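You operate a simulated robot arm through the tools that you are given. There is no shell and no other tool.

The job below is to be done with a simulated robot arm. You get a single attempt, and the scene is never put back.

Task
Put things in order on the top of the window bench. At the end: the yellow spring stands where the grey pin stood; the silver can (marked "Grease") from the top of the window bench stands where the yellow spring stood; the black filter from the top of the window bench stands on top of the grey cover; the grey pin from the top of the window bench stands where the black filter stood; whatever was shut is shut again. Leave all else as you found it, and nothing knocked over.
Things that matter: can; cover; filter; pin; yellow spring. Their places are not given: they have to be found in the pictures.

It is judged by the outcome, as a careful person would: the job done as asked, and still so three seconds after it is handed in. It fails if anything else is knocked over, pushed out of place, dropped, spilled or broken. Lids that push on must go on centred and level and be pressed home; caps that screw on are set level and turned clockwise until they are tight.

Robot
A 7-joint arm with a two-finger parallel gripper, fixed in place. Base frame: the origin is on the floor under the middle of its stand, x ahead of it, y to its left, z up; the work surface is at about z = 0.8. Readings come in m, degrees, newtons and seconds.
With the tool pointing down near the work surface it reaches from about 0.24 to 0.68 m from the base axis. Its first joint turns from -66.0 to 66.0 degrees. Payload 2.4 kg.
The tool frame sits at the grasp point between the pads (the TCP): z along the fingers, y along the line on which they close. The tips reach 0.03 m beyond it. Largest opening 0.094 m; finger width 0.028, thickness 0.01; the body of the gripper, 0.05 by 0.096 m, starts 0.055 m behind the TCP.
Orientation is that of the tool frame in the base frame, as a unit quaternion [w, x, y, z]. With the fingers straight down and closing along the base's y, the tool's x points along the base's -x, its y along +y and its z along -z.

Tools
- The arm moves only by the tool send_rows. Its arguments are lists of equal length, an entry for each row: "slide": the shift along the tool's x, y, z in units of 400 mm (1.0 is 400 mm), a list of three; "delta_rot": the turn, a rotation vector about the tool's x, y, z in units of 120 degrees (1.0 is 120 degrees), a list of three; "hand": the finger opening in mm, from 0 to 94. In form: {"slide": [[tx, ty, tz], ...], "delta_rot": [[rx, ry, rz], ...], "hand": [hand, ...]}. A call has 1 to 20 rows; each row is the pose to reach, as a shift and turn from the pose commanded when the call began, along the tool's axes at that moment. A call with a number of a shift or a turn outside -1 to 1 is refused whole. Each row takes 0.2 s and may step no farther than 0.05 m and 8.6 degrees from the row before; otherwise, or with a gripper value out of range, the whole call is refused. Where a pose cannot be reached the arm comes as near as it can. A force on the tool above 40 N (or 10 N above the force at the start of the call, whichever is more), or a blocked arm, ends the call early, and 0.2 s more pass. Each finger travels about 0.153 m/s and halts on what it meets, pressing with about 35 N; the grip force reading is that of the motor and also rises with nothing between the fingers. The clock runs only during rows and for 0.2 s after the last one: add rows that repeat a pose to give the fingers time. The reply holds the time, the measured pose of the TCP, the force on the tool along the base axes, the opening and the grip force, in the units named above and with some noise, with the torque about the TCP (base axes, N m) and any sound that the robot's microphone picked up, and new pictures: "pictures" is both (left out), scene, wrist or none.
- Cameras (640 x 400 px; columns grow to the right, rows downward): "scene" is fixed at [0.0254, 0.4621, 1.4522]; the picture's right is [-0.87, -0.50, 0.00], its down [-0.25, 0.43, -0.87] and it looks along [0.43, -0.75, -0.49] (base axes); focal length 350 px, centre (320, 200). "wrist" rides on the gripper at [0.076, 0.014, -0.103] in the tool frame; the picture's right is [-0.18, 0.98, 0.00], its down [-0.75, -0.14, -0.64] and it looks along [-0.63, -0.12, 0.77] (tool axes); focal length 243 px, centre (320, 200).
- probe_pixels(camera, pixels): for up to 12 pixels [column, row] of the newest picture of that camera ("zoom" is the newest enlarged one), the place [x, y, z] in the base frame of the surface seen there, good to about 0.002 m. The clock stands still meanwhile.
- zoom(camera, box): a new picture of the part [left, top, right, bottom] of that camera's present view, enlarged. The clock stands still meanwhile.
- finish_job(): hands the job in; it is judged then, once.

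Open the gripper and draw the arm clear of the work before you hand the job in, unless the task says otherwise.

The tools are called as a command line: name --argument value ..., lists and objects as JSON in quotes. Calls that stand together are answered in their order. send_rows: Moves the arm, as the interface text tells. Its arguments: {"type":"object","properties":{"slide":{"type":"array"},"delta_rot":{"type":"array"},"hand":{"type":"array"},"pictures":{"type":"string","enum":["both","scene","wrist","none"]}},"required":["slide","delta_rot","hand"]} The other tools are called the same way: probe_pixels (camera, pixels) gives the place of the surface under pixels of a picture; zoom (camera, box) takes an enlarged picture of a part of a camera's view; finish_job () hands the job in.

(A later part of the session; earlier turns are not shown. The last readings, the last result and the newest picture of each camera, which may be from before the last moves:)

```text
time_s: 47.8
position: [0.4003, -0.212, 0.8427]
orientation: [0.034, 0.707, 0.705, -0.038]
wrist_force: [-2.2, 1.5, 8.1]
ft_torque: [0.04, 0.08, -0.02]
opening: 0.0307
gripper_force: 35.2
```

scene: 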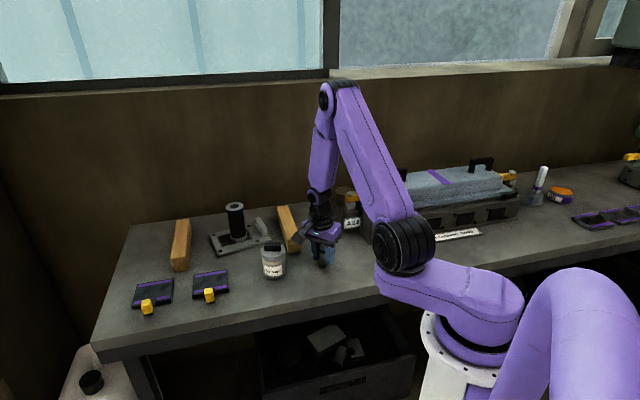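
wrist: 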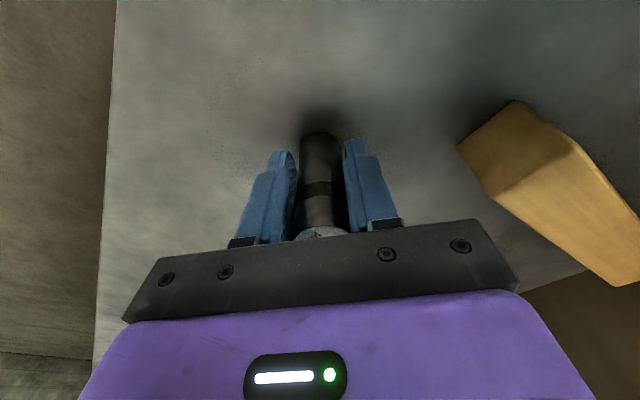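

Contact is made (force up by about 10 N). Before releasing, I measure the pin's verticality and place again.

zoom --camera "wrist" --box '[240, 100, 400, 245]'

probe_pixels --camera "zoom" --pixels '[[322, 100], [322, 150], [322, 200], [325, 260], [325, 300], [327, 335], [272, 150], [375, 150], [262, 300], [390, 300], [320, 365], [300, 372]]'

probe_pixels --camera "scene" --pixels '[[323.5, 265], [323, 261], [323, 256], [323, 250], [323, 245], [320, 264], [328, 264], [324, 267]]'

```text
2.76 times, centred on (320, 172) of wrist
```

zoom: 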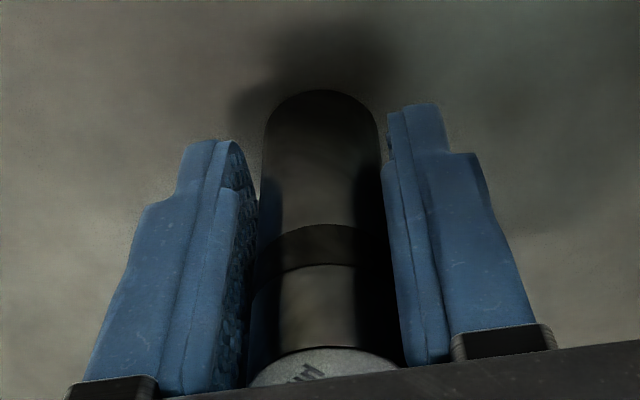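

```text
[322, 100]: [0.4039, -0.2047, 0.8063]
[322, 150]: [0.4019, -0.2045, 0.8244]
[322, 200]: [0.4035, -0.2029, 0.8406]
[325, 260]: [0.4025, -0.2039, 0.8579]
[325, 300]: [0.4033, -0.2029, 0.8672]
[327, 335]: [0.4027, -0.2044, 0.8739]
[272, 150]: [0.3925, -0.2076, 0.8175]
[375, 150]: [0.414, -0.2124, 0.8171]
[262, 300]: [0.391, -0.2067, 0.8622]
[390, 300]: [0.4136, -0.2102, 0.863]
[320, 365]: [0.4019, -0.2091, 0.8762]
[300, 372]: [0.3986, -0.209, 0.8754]
```

```text
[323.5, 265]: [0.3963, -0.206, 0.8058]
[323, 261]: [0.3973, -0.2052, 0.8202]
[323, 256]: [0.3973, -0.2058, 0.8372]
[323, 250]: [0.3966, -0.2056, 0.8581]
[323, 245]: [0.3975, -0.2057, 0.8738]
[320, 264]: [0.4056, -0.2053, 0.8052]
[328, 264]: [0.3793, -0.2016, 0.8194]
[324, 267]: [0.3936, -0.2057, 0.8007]
```

The pin is vertical within 1° at about (0.403,-0.2175). I ease up 0.2 mm and open quickly in one motion so neither finger drags it.

send_rows --slide '[[0, 0, -0.0005], [0, 0, -0.0005], [0, 0, -0.0005], [0, 0, -0.0005]]' --delta_rot '[[0, 0, 0], [0, 0, 0], [0, 0, 0], [0, 0, 0]]' --hand '[15, 70, 70, 70]' --pictures "both"

zoom --camera "scene" --box '[300, 215, 350, 280]'

zoom --camera "wrist" --box '[240, 100, 400, 245]'

```text
time_s: 48.8
position: [0.4016, -0.2124, 0.8454]
orientation: [0.034, 0.707, 0.705, -0.038]
wrist_force: [-0.6, -0.4, 0.2]
ft_torque: [0.03, 0.02, -0.02]
opening: 0.0699
gripper_force: 0.2
```

scene: 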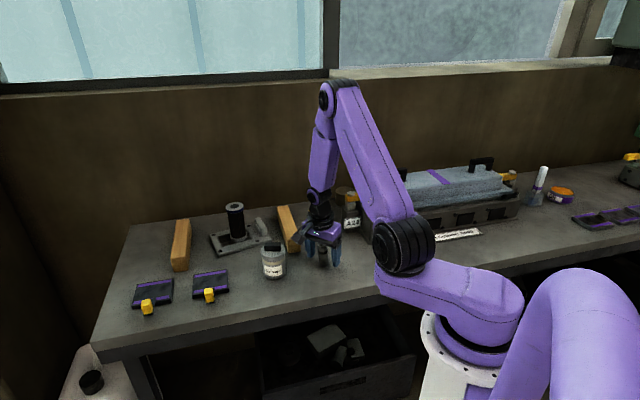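
wrist: 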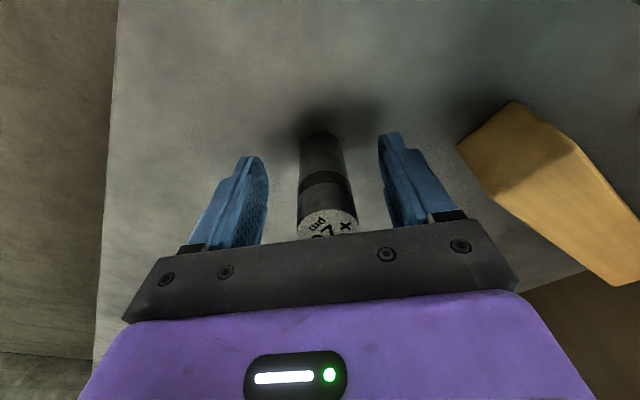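

```text
6.15 times, centred on (325, 248) of scene
```

zoom: 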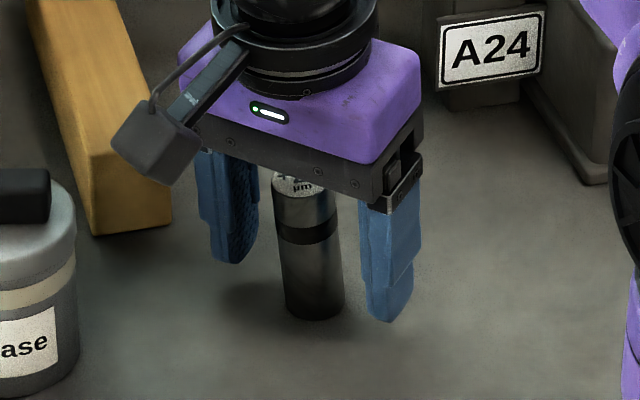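

```text
2.76 times, centred on (320, 172) of wrist
```

zoom: 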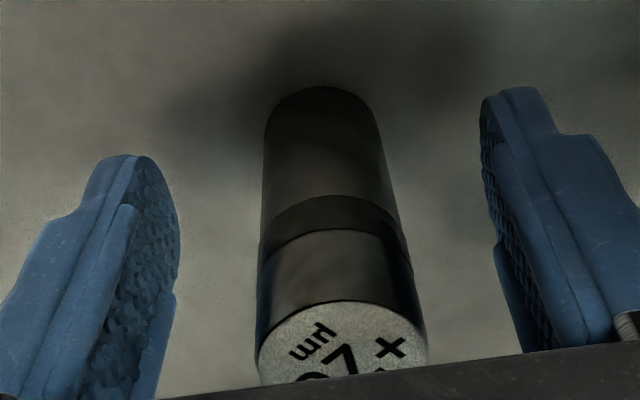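

The pin now seems to lean a few degrees the other way (top at zoom (303,185), foot at (314,308)). I wait briefly to see if it settles.

send_rows --slide '[[0, 0, 0], [0, 0, 0], [0, 0, 0], [0, 0, 0]]' --delta_rot '[[0, 0, 0], [0, 0, 0], [0, 0, 0], [0, 0, 0]]' --hand '[70, 70, 70, 70]' --pictures "both"

zoom --camera "scene" --box '[300, 215, 350, 280]'

zoom --camera "wrist" --box '[240, 100, 400, 245]'

probe_pixels --camera "zoom" --pixels '[[322, 100], [325, 130], [327, 160], [330, 200], [335, 240], [340, 280], [342, 310], [342, 350], [290, 330], [400, 340], [275, 160], [380, 160]]'

```text
time_s: 49.8
position: [0.4016, -0.214, 0.8444]
orientation: [0.034, 0.707, 0.705, -0.038]
wrist_force: [0.4, -0.6, -0.6]
ft_torque: [0.03, 0.01, 0.02]
opening: 0.0699
gripper_force: 0.0
```

scene: 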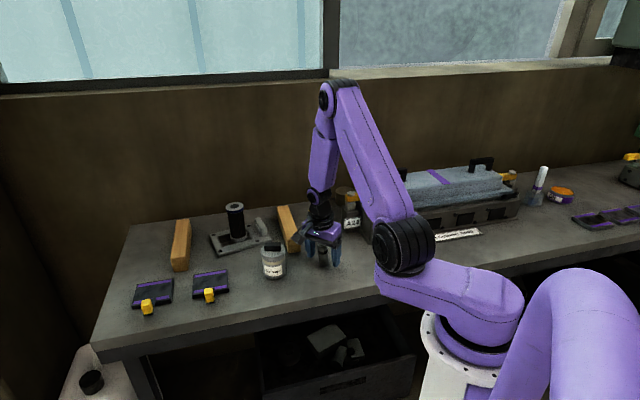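
wrist: 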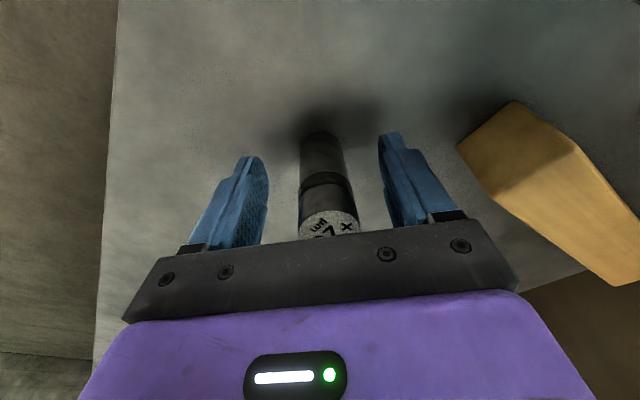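

```text
6.15 times, centred on (325, 248) of scene
```

zoom: 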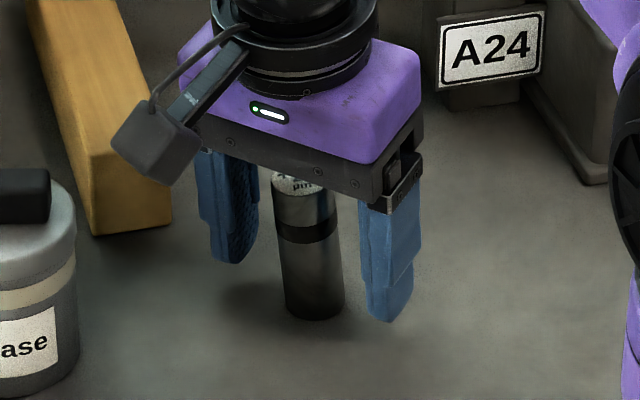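

```text
2.76 times, centred on (320, 172) of wrist
```

zoom: 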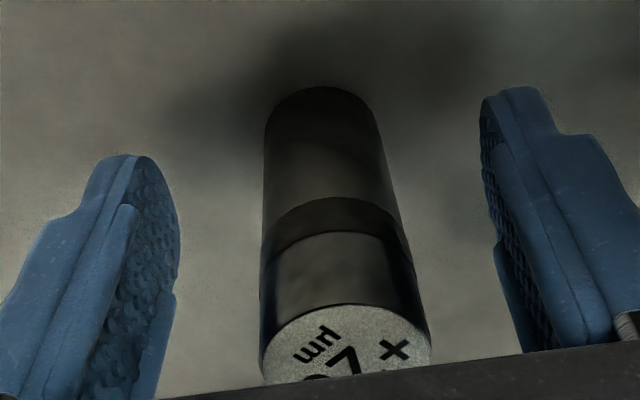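

```text
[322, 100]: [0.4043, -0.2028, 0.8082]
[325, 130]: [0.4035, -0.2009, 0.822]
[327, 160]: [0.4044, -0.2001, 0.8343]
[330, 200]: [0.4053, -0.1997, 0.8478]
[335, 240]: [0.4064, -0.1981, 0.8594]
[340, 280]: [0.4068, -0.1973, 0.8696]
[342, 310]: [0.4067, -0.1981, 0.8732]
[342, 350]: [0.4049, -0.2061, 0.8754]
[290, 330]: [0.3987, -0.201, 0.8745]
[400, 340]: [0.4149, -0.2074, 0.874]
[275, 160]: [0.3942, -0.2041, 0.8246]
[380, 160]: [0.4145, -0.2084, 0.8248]
```

The pin leans about 5–6° (mostly toward +y) and is creeping very slowly. I wait longer, two seconds, to see which way it evolves.

send_rows --slide '[[0, 0, 0], [0, 0, 0], [0, 0, 0], [0, 0, 0], [0, 0, 0], [0, 0, 0], [0, 0, 0], [0, 0, 0], [0, 0, 0], [0, 0, 0]]' --delta_rot '[[0, 0, 0], [0, 0, 0], [0, 0, 0], [0, 0, 0], [0, 0, 0], [0, 0, 0], [0, 0, 0], [0, 0, 0], [0, 0, 0], [0, 0, 0]]' --hand '[70, 70, 70, 70, 70, 70, 70, 70, 70, 70]' --pictures "both"

zoom --camera "scene" --box '[300, 215, 350, 280]'

zoom --camera "wrist" --box '[240, 100, 400, 245]'

probe_pixels --camera "zoom" --pixels '[[322, 100], [325, 130], [327, 160], [330, 200], [335, 240], [340, 280], [342, 310], [342, 350], [290, 330], [400, 340], [275, 160], [380, 160]]'

```text
time_s: 52.0
position: [0.4021, -0.2123, 0.8442]
orientation: [0.035, 0.707, 0.706, -0.038]
wrist_force: [-0.6, 1.0, 0.4]
ft_torque: [-0.03, -0.05, 0.0]
opening: 0.0698
gripper_force: 0.0
```

scene: 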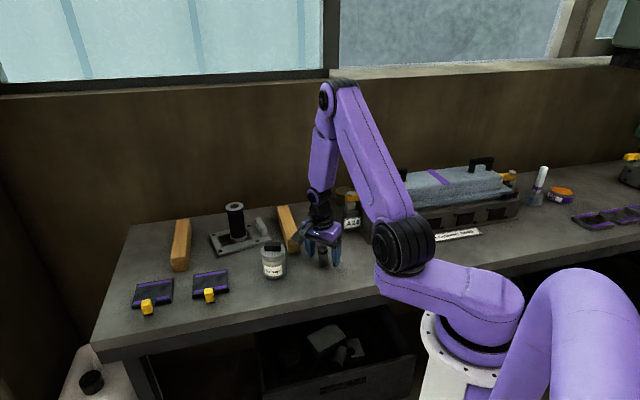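
wrist: 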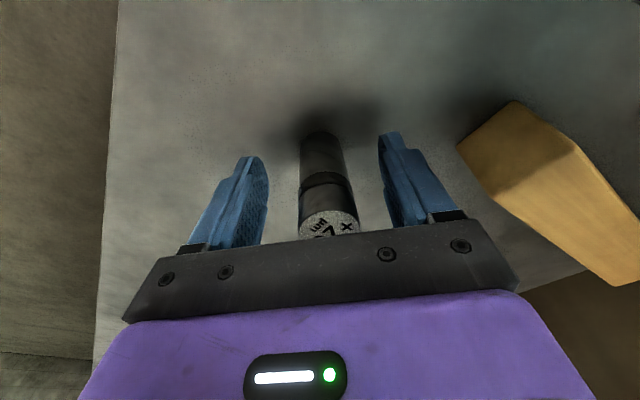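

```text
6.15 times, centred on (325, 248) of scene
```

zoom: 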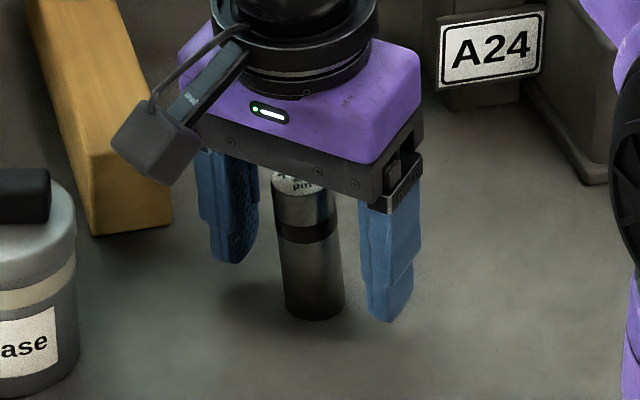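

```text
2.76 times, centred on (320, 172) of wrist
```

zoom: 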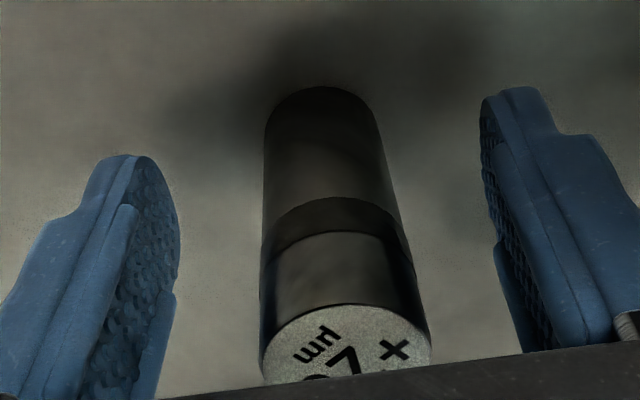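

```text
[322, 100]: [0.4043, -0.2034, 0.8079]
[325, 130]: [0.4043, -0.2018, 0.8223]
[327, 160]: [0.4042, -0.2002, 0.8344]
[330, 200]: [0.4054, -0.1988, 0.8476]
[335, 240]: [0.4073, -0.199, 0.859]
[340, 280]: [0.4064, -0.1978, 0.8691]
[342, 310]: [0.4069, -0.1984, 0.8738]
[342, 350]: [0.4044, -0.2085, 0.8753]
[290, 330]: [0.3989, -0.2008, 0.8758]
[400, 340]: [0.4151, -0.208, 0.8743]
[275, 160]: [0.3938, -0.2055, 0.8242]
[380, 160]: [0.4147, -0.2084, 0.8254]
```

The lean is now fully static at about 5.5° (top toward +y/+x, foot at about (0.404,-0.217)). I'll re-grip it the way that was clean the first time: tool vertical, yaw 46° (which also nearly matches the lean direction). First I turn the open gripper in place.

send_rows --slide '[[-0.001, 0.001, 0], [-0.002, 0.002, 0], [-0.003, 0.0035, 0], [-0.004, 0.005, -0.0003], [-0.005, 0.006, -0.0005], [-0.0056, 0.0068, -0.0007], [-0.0056, 0.0068, -0.0007]]' --delta_rot '[[-0.0035, 0.0075, -0.0612], [-0.0071, 0.0151, -0.1223], [-0.0106, 0.0226, -0.1835], [-0.0141, 0.0301, -0.2447], [-0.0177, 0.0377, -0.3058], [-0.0212, 0.0452, -0.367], [-0.0212, 0.0452, -0.367]]' --hand '[70, 70, 70, 70, 70, 70, 70]' --pictures "both"

zoom --camera "wrist" --box '[220, 100, 420, 250]'

zoom --camera "scene" --box '[300, 215, 350, 280]'

```text
time_s: 53.6
position: [0.4024, -0.2149, 0.8454]
orientation: [0.0, 0.391, 0.921, 0.001]
wrist_force: [-0.9, -0.1, 0.5]
ft_torque: [-0.06, 0.02, -0.02]
opening: 0.07
gripper_force: 0.1
```

scene: 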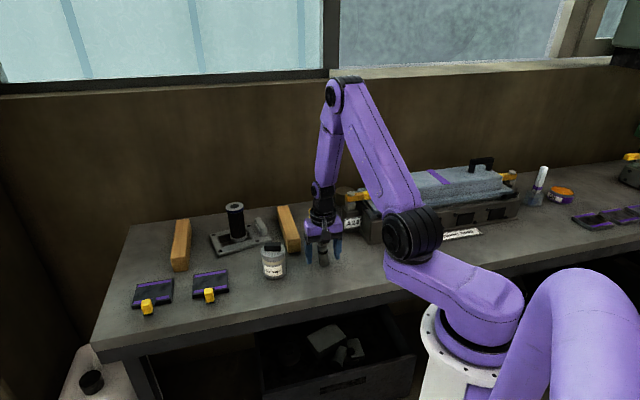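
wrist: 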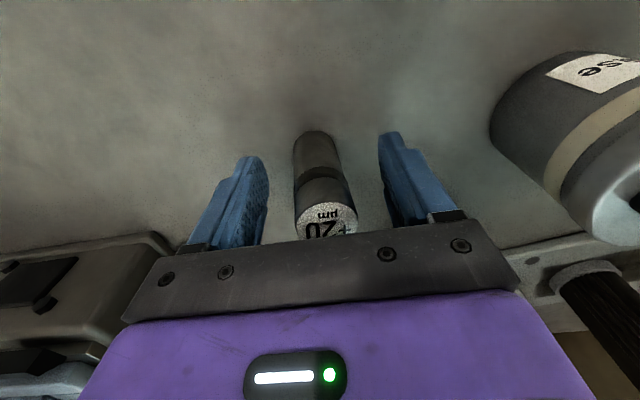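

```text
2.67 times, centred on (320, 175) of wrist
```

zoom: 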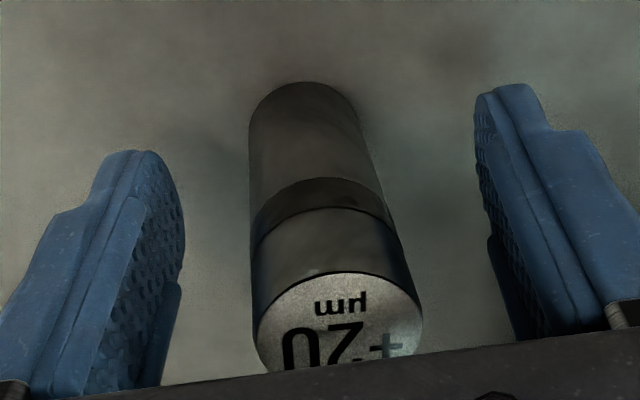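

```text
6.15 times, centred on (325, 248) of scene
```

zoom: 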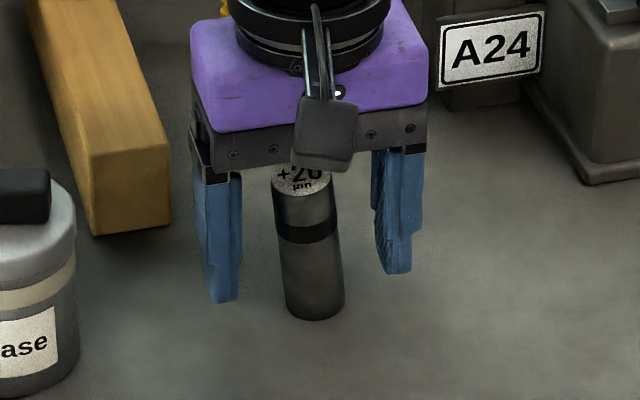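

The pin is centred between the fingers. I close slowly to straighten it along this direction.

send_rows --slide '[[0, 0, 0], [0, 0, 0], [0, 0, 0], [0, 0, 0], [0, 0, 0], [0, 0, 0], [0, 0, 0], [0, 0, 0], [0, 0, 0]]' --delta_rot '[[0, 0, 0], [0, 0, 0], [0, 0, 0], [0, 0, 0], [0, 0, 0], [0, 0, 0], [0, 0, 0], [0, 0, 0], [0, 0, 0]]' --hand '[56, 46, 40, 36, 33, 30, 28, 25, 15]' --pictures "both"

zoom --camera "scene" --box '[300, 215, 350, 280]'

zoom --camera "wrist" --box '[240, 100, 400, 245]'

probe_pixels --camera "zoom" --pixels '[[322, 100], [322, 130], [322, 160], [322, 200], [322, 240], [322, 280], [322, 320], [322, 350], [280, 150], [365, 150], [270, 300], [370, 300]]'

```text
time_s: 55.6
position: [0.4047, -0.2158, 0.8456]
orientation: [-0.001, 0.391, 0.92, -0.001]
wrist_force: [-0.5, 0.3, -0.8]
ft_torque: [0.01, -0.02, 0.04]
opening: 0.0281
gripper_force: 35.4
```

scene: 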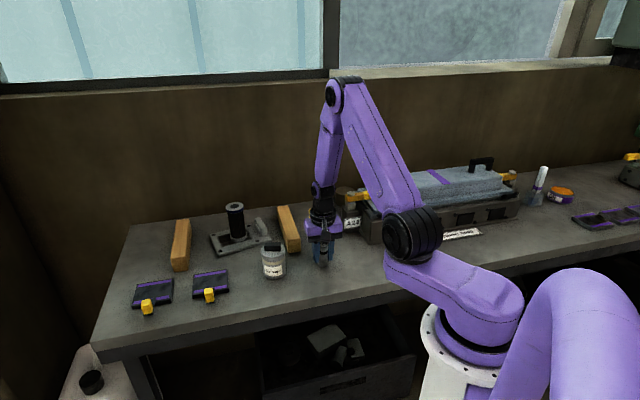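
wrist: 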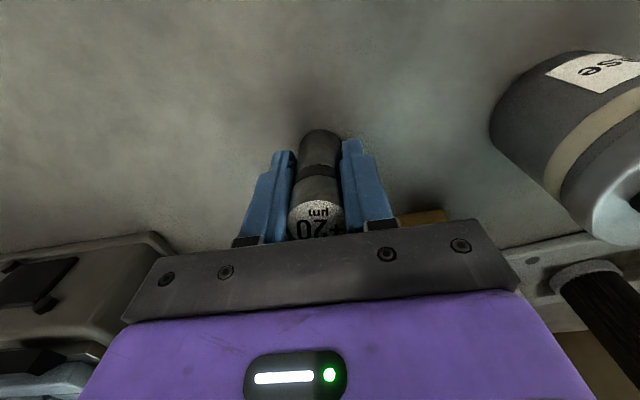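

```text
6.15 times, centred on (325, 248) of scene
```

zoom: 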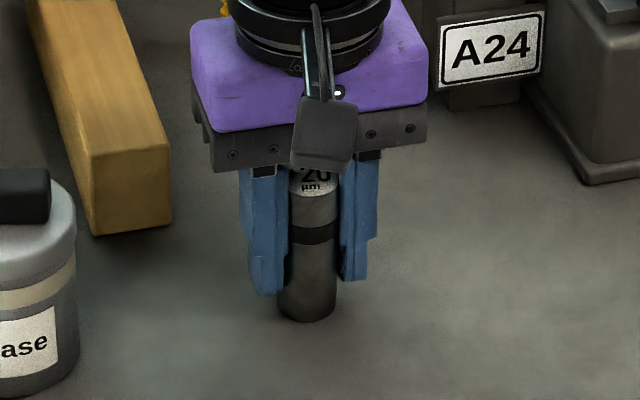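

```text
2.76 times, centred on (320, 172) of wrist
```

zoom: 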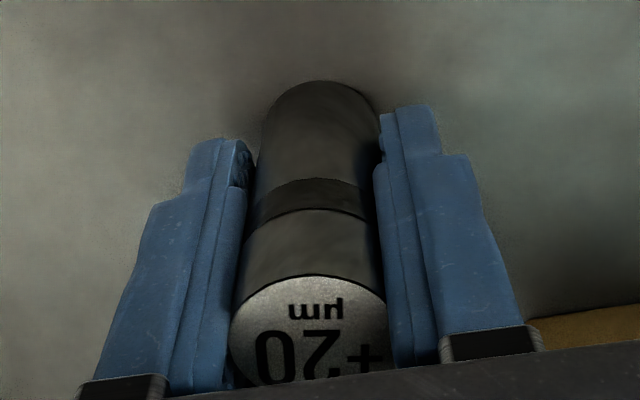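

```text
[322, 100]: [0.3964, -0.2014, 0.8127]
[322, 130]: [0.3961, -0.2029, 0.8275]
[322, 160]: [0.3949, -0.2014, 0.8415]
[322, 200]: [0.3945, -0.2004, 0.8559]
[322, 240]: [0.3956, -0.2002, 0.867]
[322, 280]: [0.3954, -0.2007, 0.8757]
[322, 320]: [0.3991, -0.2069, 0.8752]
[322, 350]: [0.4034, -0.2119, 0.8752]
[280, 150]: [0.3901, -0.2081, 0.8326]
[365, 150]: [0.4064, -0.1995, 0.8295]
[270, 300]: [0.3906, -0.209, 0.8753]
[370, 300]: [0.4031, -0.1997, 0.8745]
```

Now the grip reads 28.1 mm and the pin is within about 1° of vertical with its foot on the bench. I open only a couple of millimetres and hold, so the pads still corral it, and look at what it does.

send_rows --slide '[[0, 0, 0], [0, 0, 0], [0, 0, 0], [0, 0, 0]]' --delta_rot '[[0, 0, 0], [0, 0, 0], [0, 0, 0], [0, 0, 0]]' --hand '[29.5, 31, 31, 31]' --pictures "both"

zoom --camera "scene" --box '[300, 215, 350, 280]'

zoom --camera "wrist" --box '[240, 100, 400, 245]'

probe_pixels --camera "zoom" --pixels '[[322, 100], [322, 130], [322, 160], [322, 200], [322, 240], [322, 280], [322, 320], [322, 350], [280, 150], [365, 150], [270, 310], [370, 310]]'

```text
time_s: 56.6
position: [0.403, -0.2147, 0.8446]
orientation: [0.0, 0.39, 0.921, 0.0]
wrist_force: [0.0, -0.1, 0.6]
ft_torque: [-0.03, 0.01, -0.01]
opening: 0.0312
gripper_force: 0.1
```

scene: 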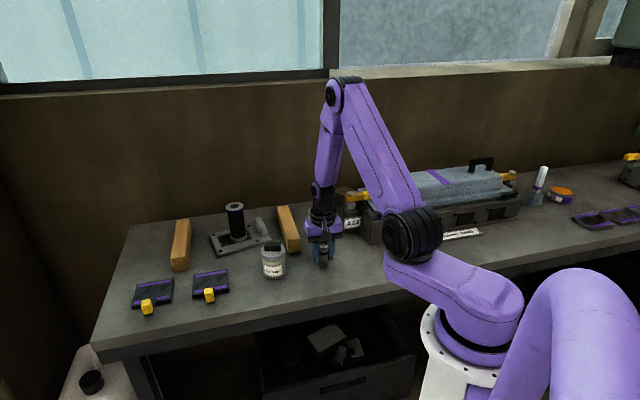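
wrist: 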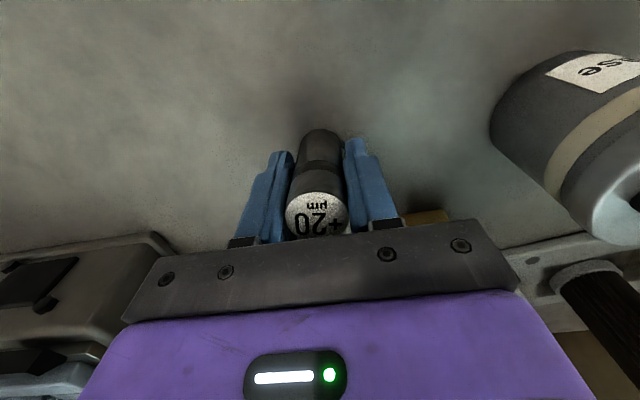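

```text
6.15 times, centred on (325, 248) of scene
```

zoom: 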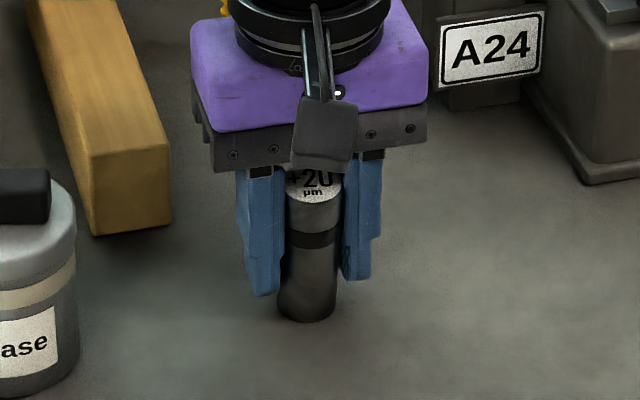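

```text
2.76 times, centred on (320, 172) of wrist
```

zoom: 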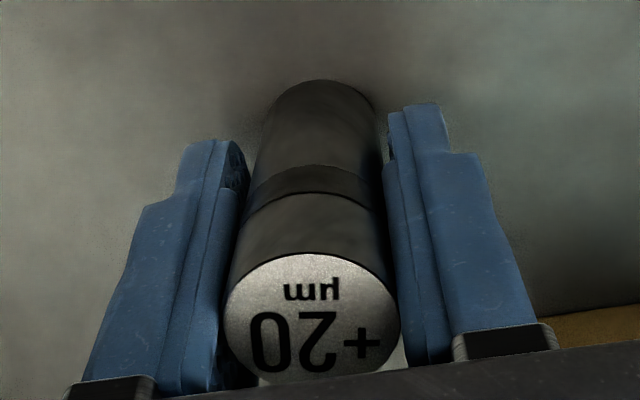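

```text
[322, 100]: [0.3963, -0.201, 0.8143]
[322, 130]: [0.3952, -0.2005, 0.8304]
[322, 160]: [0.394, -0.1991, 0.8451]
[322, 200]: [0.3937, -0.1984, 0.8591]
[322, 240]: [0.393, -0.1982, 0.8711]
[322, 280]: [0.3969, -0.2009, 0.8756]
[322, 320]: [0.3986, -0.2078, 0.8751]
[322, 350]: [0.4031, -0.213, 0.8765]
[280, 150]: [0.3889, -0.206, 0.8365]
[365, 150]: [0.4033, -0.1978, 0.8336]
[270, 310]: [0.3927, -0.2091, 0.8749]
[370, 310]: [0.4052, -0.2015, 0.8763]
```

On a small release the top tilts by itself about 4° toward the camera, so either its foot or the spot isn't flat. I re-grip, lift the pin well up and inspect both the bench spot and the pin.

send_rows --slide '[[0, 0, 0], [0, 0, 0], [0, 0, 0], [0, 0, -0.03], [0, 0, -0.1], [0, 0, -0.2], [0, 0, -0.3], [0, 0, -0.4], [0, 0, -0.4]]' --delta_rot '[[0, 0, 0], [0, 0, 0], [0, 0, 0], [0, 0, 0], [0, 0, 0], [0, 0, 0], [0, 0, 0], [0, 0, 0], [0, 0, 0]]' --hand '[27, 20, 15, 15, 15, 15, 15, 15, 15]' --pictures "both"

zoom --camera "scene" --box '[295, 170, 355, 280]'

zoom --camera "scene" --box '[305, 245, 345, 275]'

zoom --camera "wrist" --box '[220, 40, 420, 250]'

```text
time_s: 58.6
position: [0.4045, -0.2138, 1.0037]
orientation: [0.0, 0.391, 0.921, 0.0]
wrist_force: [-0.4, 0.0, -2.3]
ft_torque: [-0.01, -0.01, 0.0]
opening: 0.0304
gripper_force: 34.8
```

scene: 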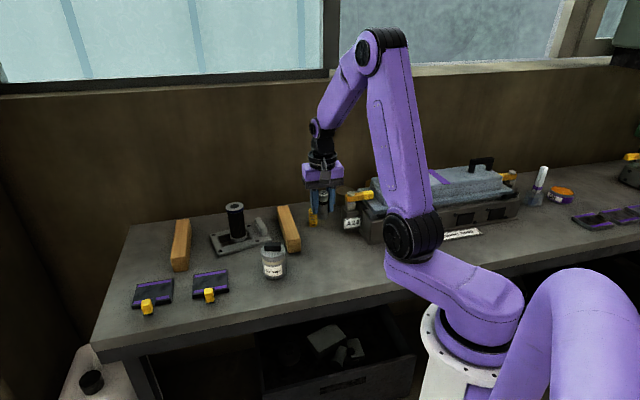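
wrist: 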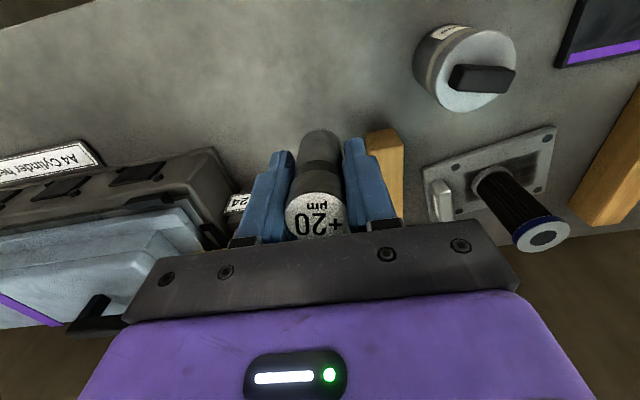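

```text
3.64 times, centred on (325, 225) of scene
```

zoom: 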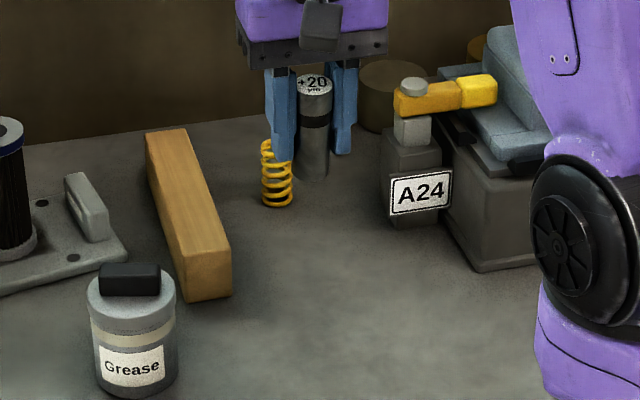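

```text
13.33 times, centred on (325, 260) of scene
```

zoom: 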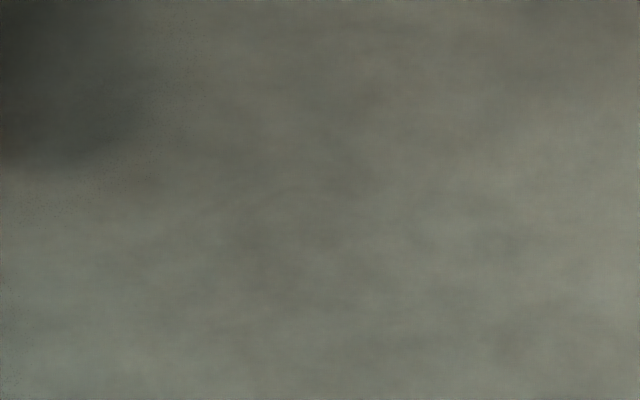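

```text
1.90 times, centred on (320, 145) of wrist
```

zoom: 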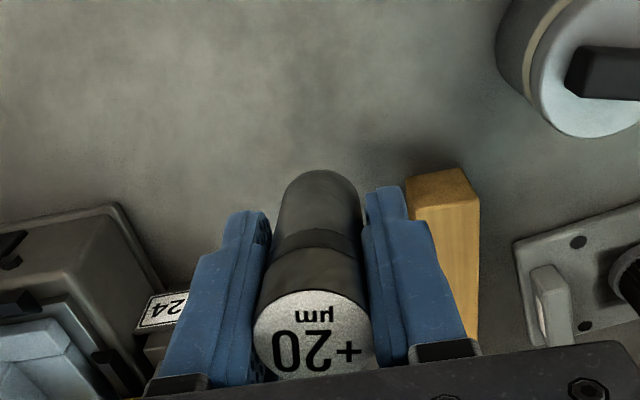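

The bench spot looks clean and flat. To check the pin's foot, I tilt the held pin about 50° so that its underside faces the scene camera.

send_rows --slide '[[0, 0, -0.03], [0, 0, -0.06], [0, 0, -0.1], [0, 0, -0.1], [0, 0, -0.1], [0, 0, -0.1], [0, 0, -0.1], [0, 0, -0.1]]' --delta_rot '[[0, 0.06, 0], [0, 0.12, 0], [0, 0.18, 0], [0, 0.24, 0], [0, 0.3, 0], [0, 0.36, 0], [0, 0.4167, 0], [0, 0.4167, 0]]' --hand '[15, 15, 15, 15, 15, 15, 15, 15]' --pictures "both"

zoom --camera "scene" --box '[290, 150, 360, 220]'

```text
time_s: 60.4
position: [0.4037, -0.2155, 1.0445]
orientation: [-0.39, 0.354, 0.834, 0.166]
wrist_force: [-1.1, 1.1, -2.5]
ft_torque: [0.01, -0.01, 0.02]
opening: 0.0302
gripper_force: 35.5
```

scene: 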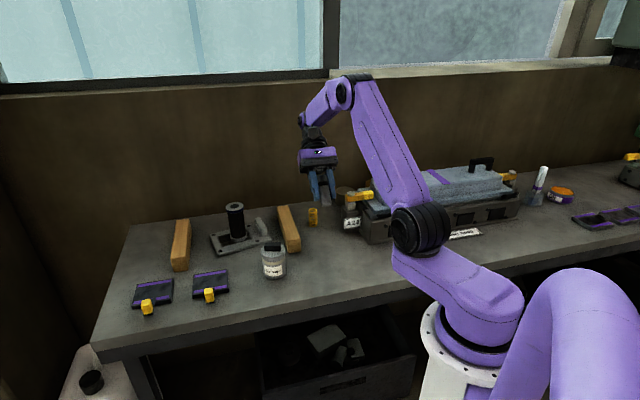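
wrist: 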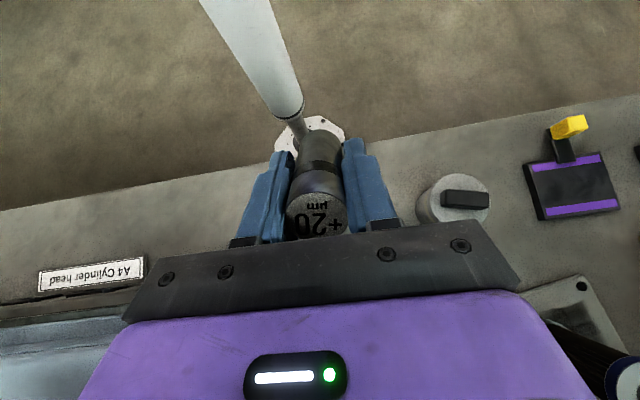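

```text
5.71 times, centred on (325, 185) of scene
```

zoom: 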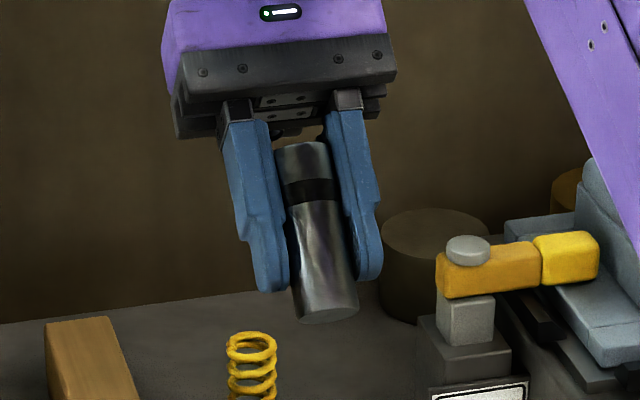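

The foot is just coming into view. I tilt 25° more to see its underside properly.

send_rows --slide '[[0, 0, 0], [0, 0, 0], [0, 0, 0], [0, 0, 0], [0, 0, 0]]' --delta_rot '[[0, 0.06, 0], [0, 0.12, 0], [0, 0.18, 0], [0, 0.21, 0], [0, 0.21, 0]]' --hand '[15, 15, 15, 15, 15]' --pictures "scene"

zoom --camera "scene" --box '[300, 165, 350, 215]'

```text
time_s: 61.6
position: [0.3387, -0.189, 1.0431]
orientation: [-0.562, 0.31, 0.729, 0.239]
wrist_force: [0.0, 0.7, -2.2]
ft_torque: [-0.03, -0.01, -0.01]
opening: 0.0302
gripper_force: 34.5
out of reach, approached as far as the arm can: row 2, 3, 4, 5
```

scene: 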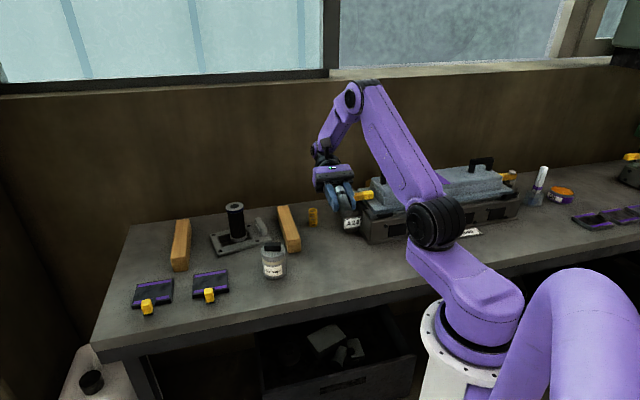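

```text
8.00 times, centred on (325, 190) of scene
```

zoom: 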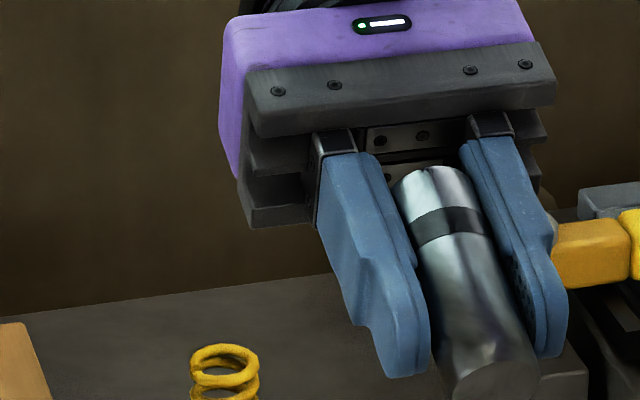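

The foot is now visible around scene (347,212). I zoom on it.

zoom --camera "scene" --box '[330, 195, 362, 221]'

probe_pixels --camera "scene" --pixels '[[343, 212], [347, 208], [347, 212], [350, 212], [347, 215]]'

```text
15.38 times, centred on (346, 208) of scene
```

zoom: 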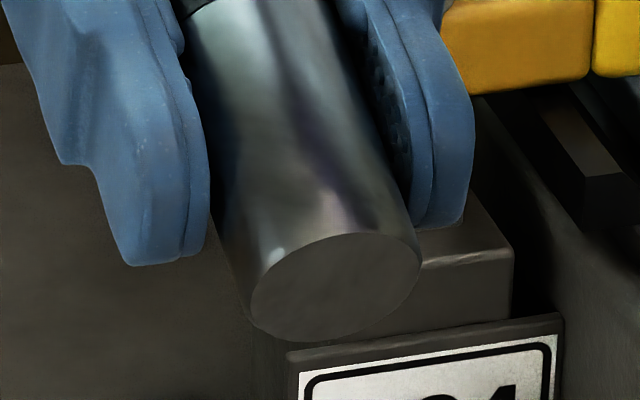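

```text
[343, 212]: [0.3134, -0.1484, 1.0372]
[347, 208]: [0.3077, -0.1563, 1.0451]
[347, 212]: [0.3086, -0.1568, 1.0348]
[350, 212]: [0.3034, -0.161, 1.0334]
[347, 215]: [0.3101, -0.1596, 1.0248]
```

The foot is a plain flat disc, so the leaning came from how it was let go: it tends to follow the pad axis, and it wasn't fully seated. I rotate back to tool-vertical over the spot at z≈1.0.

send_rows --slide '[[-0.0145, 0.0074, -0.0128], [-0.029, 0.0147, -0.0256], [-0.0435, 0.0221, -0.0384], [-0.058, 0.0294, -0.0512], [-0.0725, 0.0368, -0.064], [-0.087, 0.0441, -0.0768], [-0.1015, 0.0515, -0.0896], [-0.116, 0.0588, -0.1024], [-0.1305, 0.0662, -0.1152], [-0.145, 0.0735, -0.128], [-0.145, 0.0735, -0.128]]' --delta_rot '[[0, -0.0625, 0], [0, -0.125, 0], [0, -0.1875, 0], [0, -0.25, 0], [0, -0.3125, 0], [0, -0.375, 0], [0, -0.4375, 0], [0, -0.5, 0], [0, -0.5625, 0], [0, -0.625, 0], [0, -0.625, 0]]' --hand '[15, 15, 15, 15, 15, 15, 15, 15, 15, 15, 15]' --pictures "both"

zoom --camera "wrist" --box '[240, 100, 400, 245]'

probe_pixels --camera "zoom" --pixels '[[322, 100], [322, 130], [322, 160], [322, 200], [322, 230], [318, 260], [318, 300], [318, 350], [280, 150], [365, 150], [270, 310], [370, 310]]'

```text
time_s: 64.0
position: [0.4039, -0.2121, 1.0028]
orientation: [-0.002, 0.391, 0.92, 0.001]
wrist_force: [-0.5, -0.1, -2.0]
ft_torque: [0.0, -0.02, 0.01]
opening: 0.0294
gripper_force: 35.2
```

scene: 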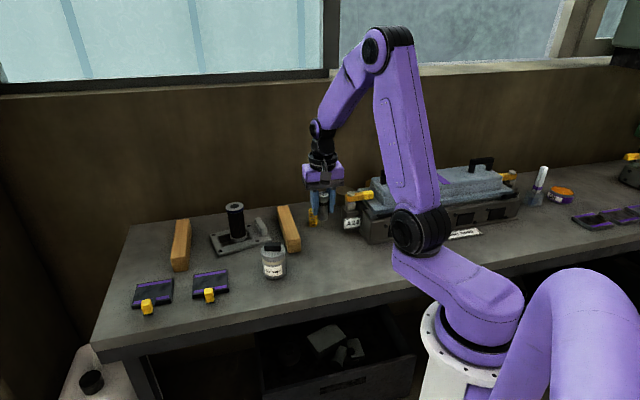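
wrist: 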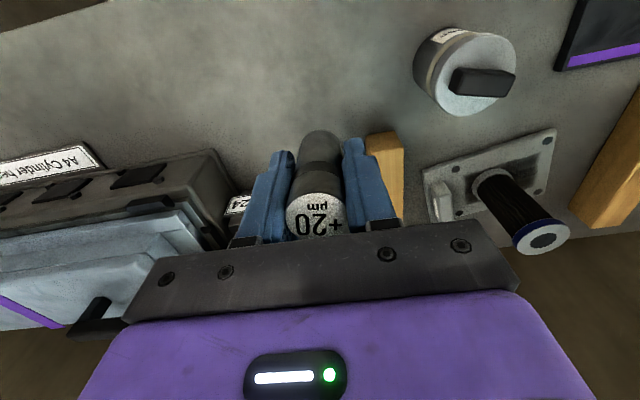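

```text
2.76 times, centred on (320, 172) of wrist
```

zoom: 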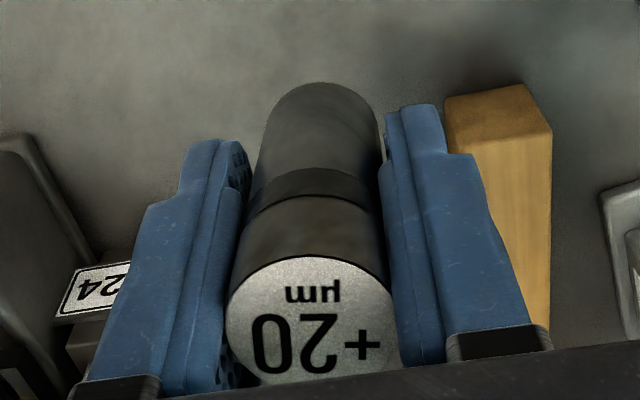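

```text
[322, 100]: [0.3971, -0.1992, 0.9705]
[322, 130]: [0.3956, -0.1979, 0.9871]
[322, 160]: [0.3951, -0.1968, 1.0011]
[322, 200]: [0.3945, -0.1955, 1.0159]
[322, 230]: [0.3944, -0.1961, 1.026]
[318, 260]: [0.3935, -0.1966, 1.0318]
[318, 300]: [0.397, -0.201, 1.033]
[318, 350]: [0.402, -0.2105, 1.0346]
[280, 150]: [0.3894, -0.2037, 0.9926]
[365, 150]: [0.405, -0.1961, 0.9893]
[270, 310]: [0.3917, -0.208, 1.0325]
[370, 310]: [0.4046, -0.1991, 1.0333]
```

The pin leans about 4° in the pad plane and is slowly working itself aligned (opening 29.4 mm). I lower it with the tool vertical to just above the bench, shifting slightly to keep it on (0.403,-0.217).

send_rows --slide '[[-0.002, -0.004, 0.08], [-0.004, -0.008, 0.17], [-0.006, -0.012, 0.26], [-0.008, -0.0148, 0.33], [-0.008, -0.0148, 0.365], [-0.008, -0.0148, 0.37], [-0.008, -0.0148, 0.37]]' --delta_rot '[[0, 0, 0], [0, 0, 0], [0, 0, 0], [0, 0, 0], [0, 0, 0], [0, 0, 0], [0, 0, 0]]' --hand '[15, 15, 15, 15, 15, 15, 15]' --pictures "none"

send_rows --slide '[[0, 0, 0.004], [0, 0, 0.008], [0, 0, 0.012], [0, 0, 0.015], [0, 0, 0.018], [0, 0, 0.018]]' --delta_rot '[[0, 0, 0], [0, 0, 0], [0, 0, 0], [0, 0, 0], [0, 0, 0], [0, 0, 0]]' --hand '[15, 15, 15, 15, 15, 15]' --pictures "wrist"

```text
time_s: 65.6
position: [0.3996, -0.2193, 0.8533]
orientation: [-0.002, 0.391, 0.92, 0.001]
wrist_force: [-0.2, 0.2, -2.1]
ft_torque: [-0.01, 0.0, -0.01]
opening: 0.0298
gripper_force: 34.7
```

```text
time_s: 67.0
position: [0.4004, -0.2187, 0.8475]
orientation: [-0.002, 0.39, 0.921, 0.001]
wrist_force: [0.1, 0.2, -2.3]
ft_torque: [0.02, 0.01, 0.02]
opening: 0.0296
gripper_force: 35.0
```

wrist: 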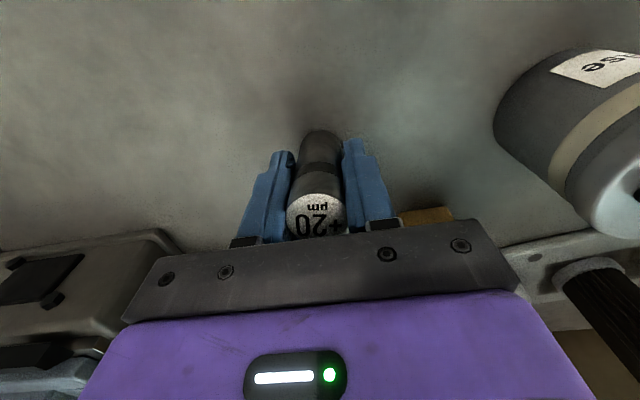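

Not in contact yet (z≈0.8475). I continue down in 0.5 mm steps.

send_rows --slide '[[0, 0, 0.00125], [0, 0, 0.0025], [0, 0, 0.00375], [0, 0, 0.00375]]' --delta_rot '[[0, 0, 0], [0, 0, 0], [0, 0, 0], [0, 0, 0]]' --hand '[15, 15, 15, 15]' --pictures "none"

send_rows --slide '[[0, 0, 0.00125], [0, 0, 0.0025], [0, 0, 0.0025]]' --delta_rot '[[0, 0, 0], [0, 0, 0], [0, 0, 0]]' --hand '[15, 15, 15]' --pictures "none"

```text
time_s: 68.0
position: [0.4015, -0.2184, 0.8455]
orientation: [-0.002, 0.391, 0.92, 0.0]
wrist_force: [0.9, -0.3, -2.0]
ft_torque: [0.0, 0.03, 0.02]
opening: 0.0297
gripper_force: 34.8
```

```text
time_s: 68.8
position: [0.401, -0.2179, 0.8449]
orientation: [-0.002, 0.391, 0.92, 0.001]
wrist_force: [-0.3, -0.2, -2.0]
ft_torque: [0.02, -0.02, 0.02]
opening: 0.0296
gripper_force: 35.2
```

Still no contact at z≈0.845. I continue with two more 0.5 mm steps, checking each.

send_rows --slide '[[0, 0, 0.00125], [0, 0, 0.00125]]' --delta_rot '[[0, 0, 0], [0, 0, 0]]' --hand '[15, 15]' --pictures "none"

send_rows --slide '[[0, 0, 0.00125], [0, 0, 0.00125]]' --delta_rot '[[0, 0, 0], [0, 0, 0]]' --hand '[15, 15]' --pictures "none"

```text
time_s: 69.4
position: [0.402, -0.2183, 0.8451]
orientation: [-0.002, 0.391, 0.92, 0.0]
wrist_force: [-1.7, 0.0, 11.1]
ft_torque: [-0.02, 0.09, 0.01]
opening: 0.0294
gripper_force: 34.3
```

```text
time_s: 70.0
position: [0.4, -0.2191, 0.8442]
orientation: [-0.002, 0.392, 0.92, 0.0]
wrist_force: [-2.7, 3.6, 26.9]
ft_torque: [0.12, 0.08, -0.01]
opening: 0.0289
gripper_force: 35.0
```

Contact: 27 N now, and the opening is shrinking (28.9 mm), so the press is straightening the pin in the pads. I hold briefly and add a little more.

send_rows --slide '[[0, 0, 0.0005], [0, 0, 0.0005], [0, 0, 0.0005]]' --delta_rot '[[0, 0, 0], [0, 0, 0], [0, 0, 0]]' --hand '[15, 15, 15]' --pictures "none"

send_rows --slide '[[0, 0, 0.0005], [0, 0, 0.0005], [0, 0, 0.0005]]' --delta_rot '[[0, 0, 0], [0, 0, 0], [0, 0, 0]]' --hand '[15, 15, 15]' --pictures "wrist"

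zoom --camera "wrist" --box '[240, 100, 400, 245]'

probe_pixels --camera "zoom" --pixels '[[322, 100], [322, 130], [322, 160], [322, 200], [322, 230], [318, 260], [318, 300], [318, 350], [280, 150], [365, 150], [270, 320], [370, 320]]'

```text
time_s: 70.8
position: [0.4005, -0.2192, 0.8451]
orientation: [-0.002, 0.391, 0.92, 0.002]
wrist_force: [-1.4, 2.5, 22.8]
ft_torque: [0.04, 0.01, -0.02]
opening: 0.0287
gripper_force: 35.2
```

```text
time_s: 71.6
position: [0.4003, -0.218, 0.8437]
orientation: [-0.002, 0.391, 0.921, 0.0]
wrist_force: [-0.3, 2.8, 23.4]
ft_torque: [0.15, -0.03, 0.02]
opening: 0.0286
gripper_force: 35.1
```

wrist: 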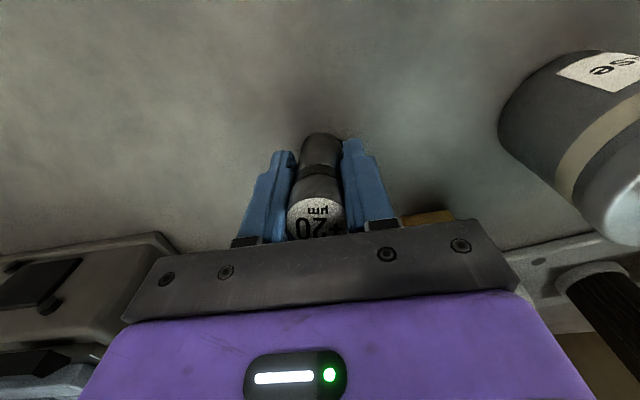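

```text
2.76 times, centred on (320, 172) of wrist
```

zoom: 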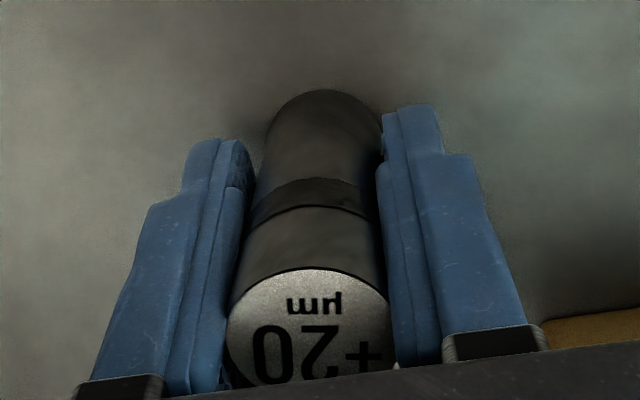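

```text
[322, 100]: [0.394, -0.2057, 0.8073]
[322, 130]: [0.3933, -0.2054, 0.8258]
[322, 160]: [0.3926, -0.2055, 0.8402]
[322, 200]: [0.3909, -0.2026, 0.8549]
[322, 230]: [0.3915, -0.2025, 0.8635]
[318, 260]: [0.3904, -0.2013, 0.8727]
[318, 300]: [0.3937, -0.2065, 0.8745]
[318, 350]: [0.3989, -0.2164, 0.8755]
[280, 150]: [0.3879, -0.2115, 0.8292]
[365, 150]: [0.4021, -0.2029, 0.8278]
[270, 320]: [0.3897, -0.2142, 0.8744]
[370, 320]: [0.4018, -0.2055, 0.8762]
```

The pin is within about 2° now and seated under a 23 N preload. I release slowly with the preload still on, so the bench and pads seat it, and watch the readings.

send_rows --slide '[[0, 0, 0], [0, 0, 0], [0, 0, 0]]' --delta_rot '[[0, 0, 0], [0, 0, 0], [0, 0, 0]]' --hand '[28.2, 28.4, 28.6]' --pictures "none"

send_rows --slide '[[0, 0, 0], [0, 0, 0], [0, 0, 0]]' --delta_rot '[[0, 0, 0], [0, 0, 0], [0, 0, 0]]' --hand '[28.8, 29, 29]' --pictures "wrist"

zoom --camera "wrist" --box '[240, 100, 400, 245]'

```text
time_s: 72.4
position: [0.401, -0.2191, 0.8438]
orientation: [-0.002, 0.391, 0.921, 0.001]
wrist_force: [-0.4, -0.3, -0.9]
ft_torque: [0.02, -0.01, 0.03]
opening: 0.0289
gripper_force: 0.4
```

```text
time_s: 73.2
position: [0.4, -0.2185, 0.8436]
orientation: [-0.003, 0.391, 0.92, 0.001]
wrist_force: [-0.7, 0.5, -0.3]
ft_torque: [-0.03, 0.0, 0.01]
opening: 0.0291
gripper_force: 0.0
```

wrist: 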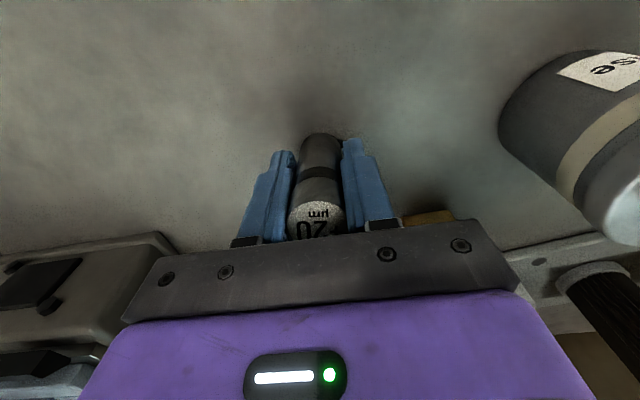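

```text
2.76 times, centred on (320, 172) of wrist
```

zoom: 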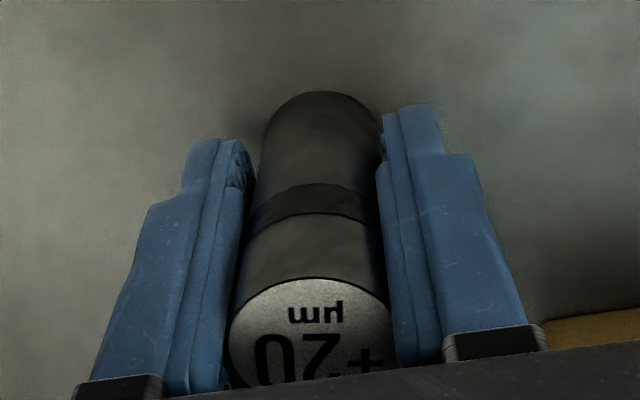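

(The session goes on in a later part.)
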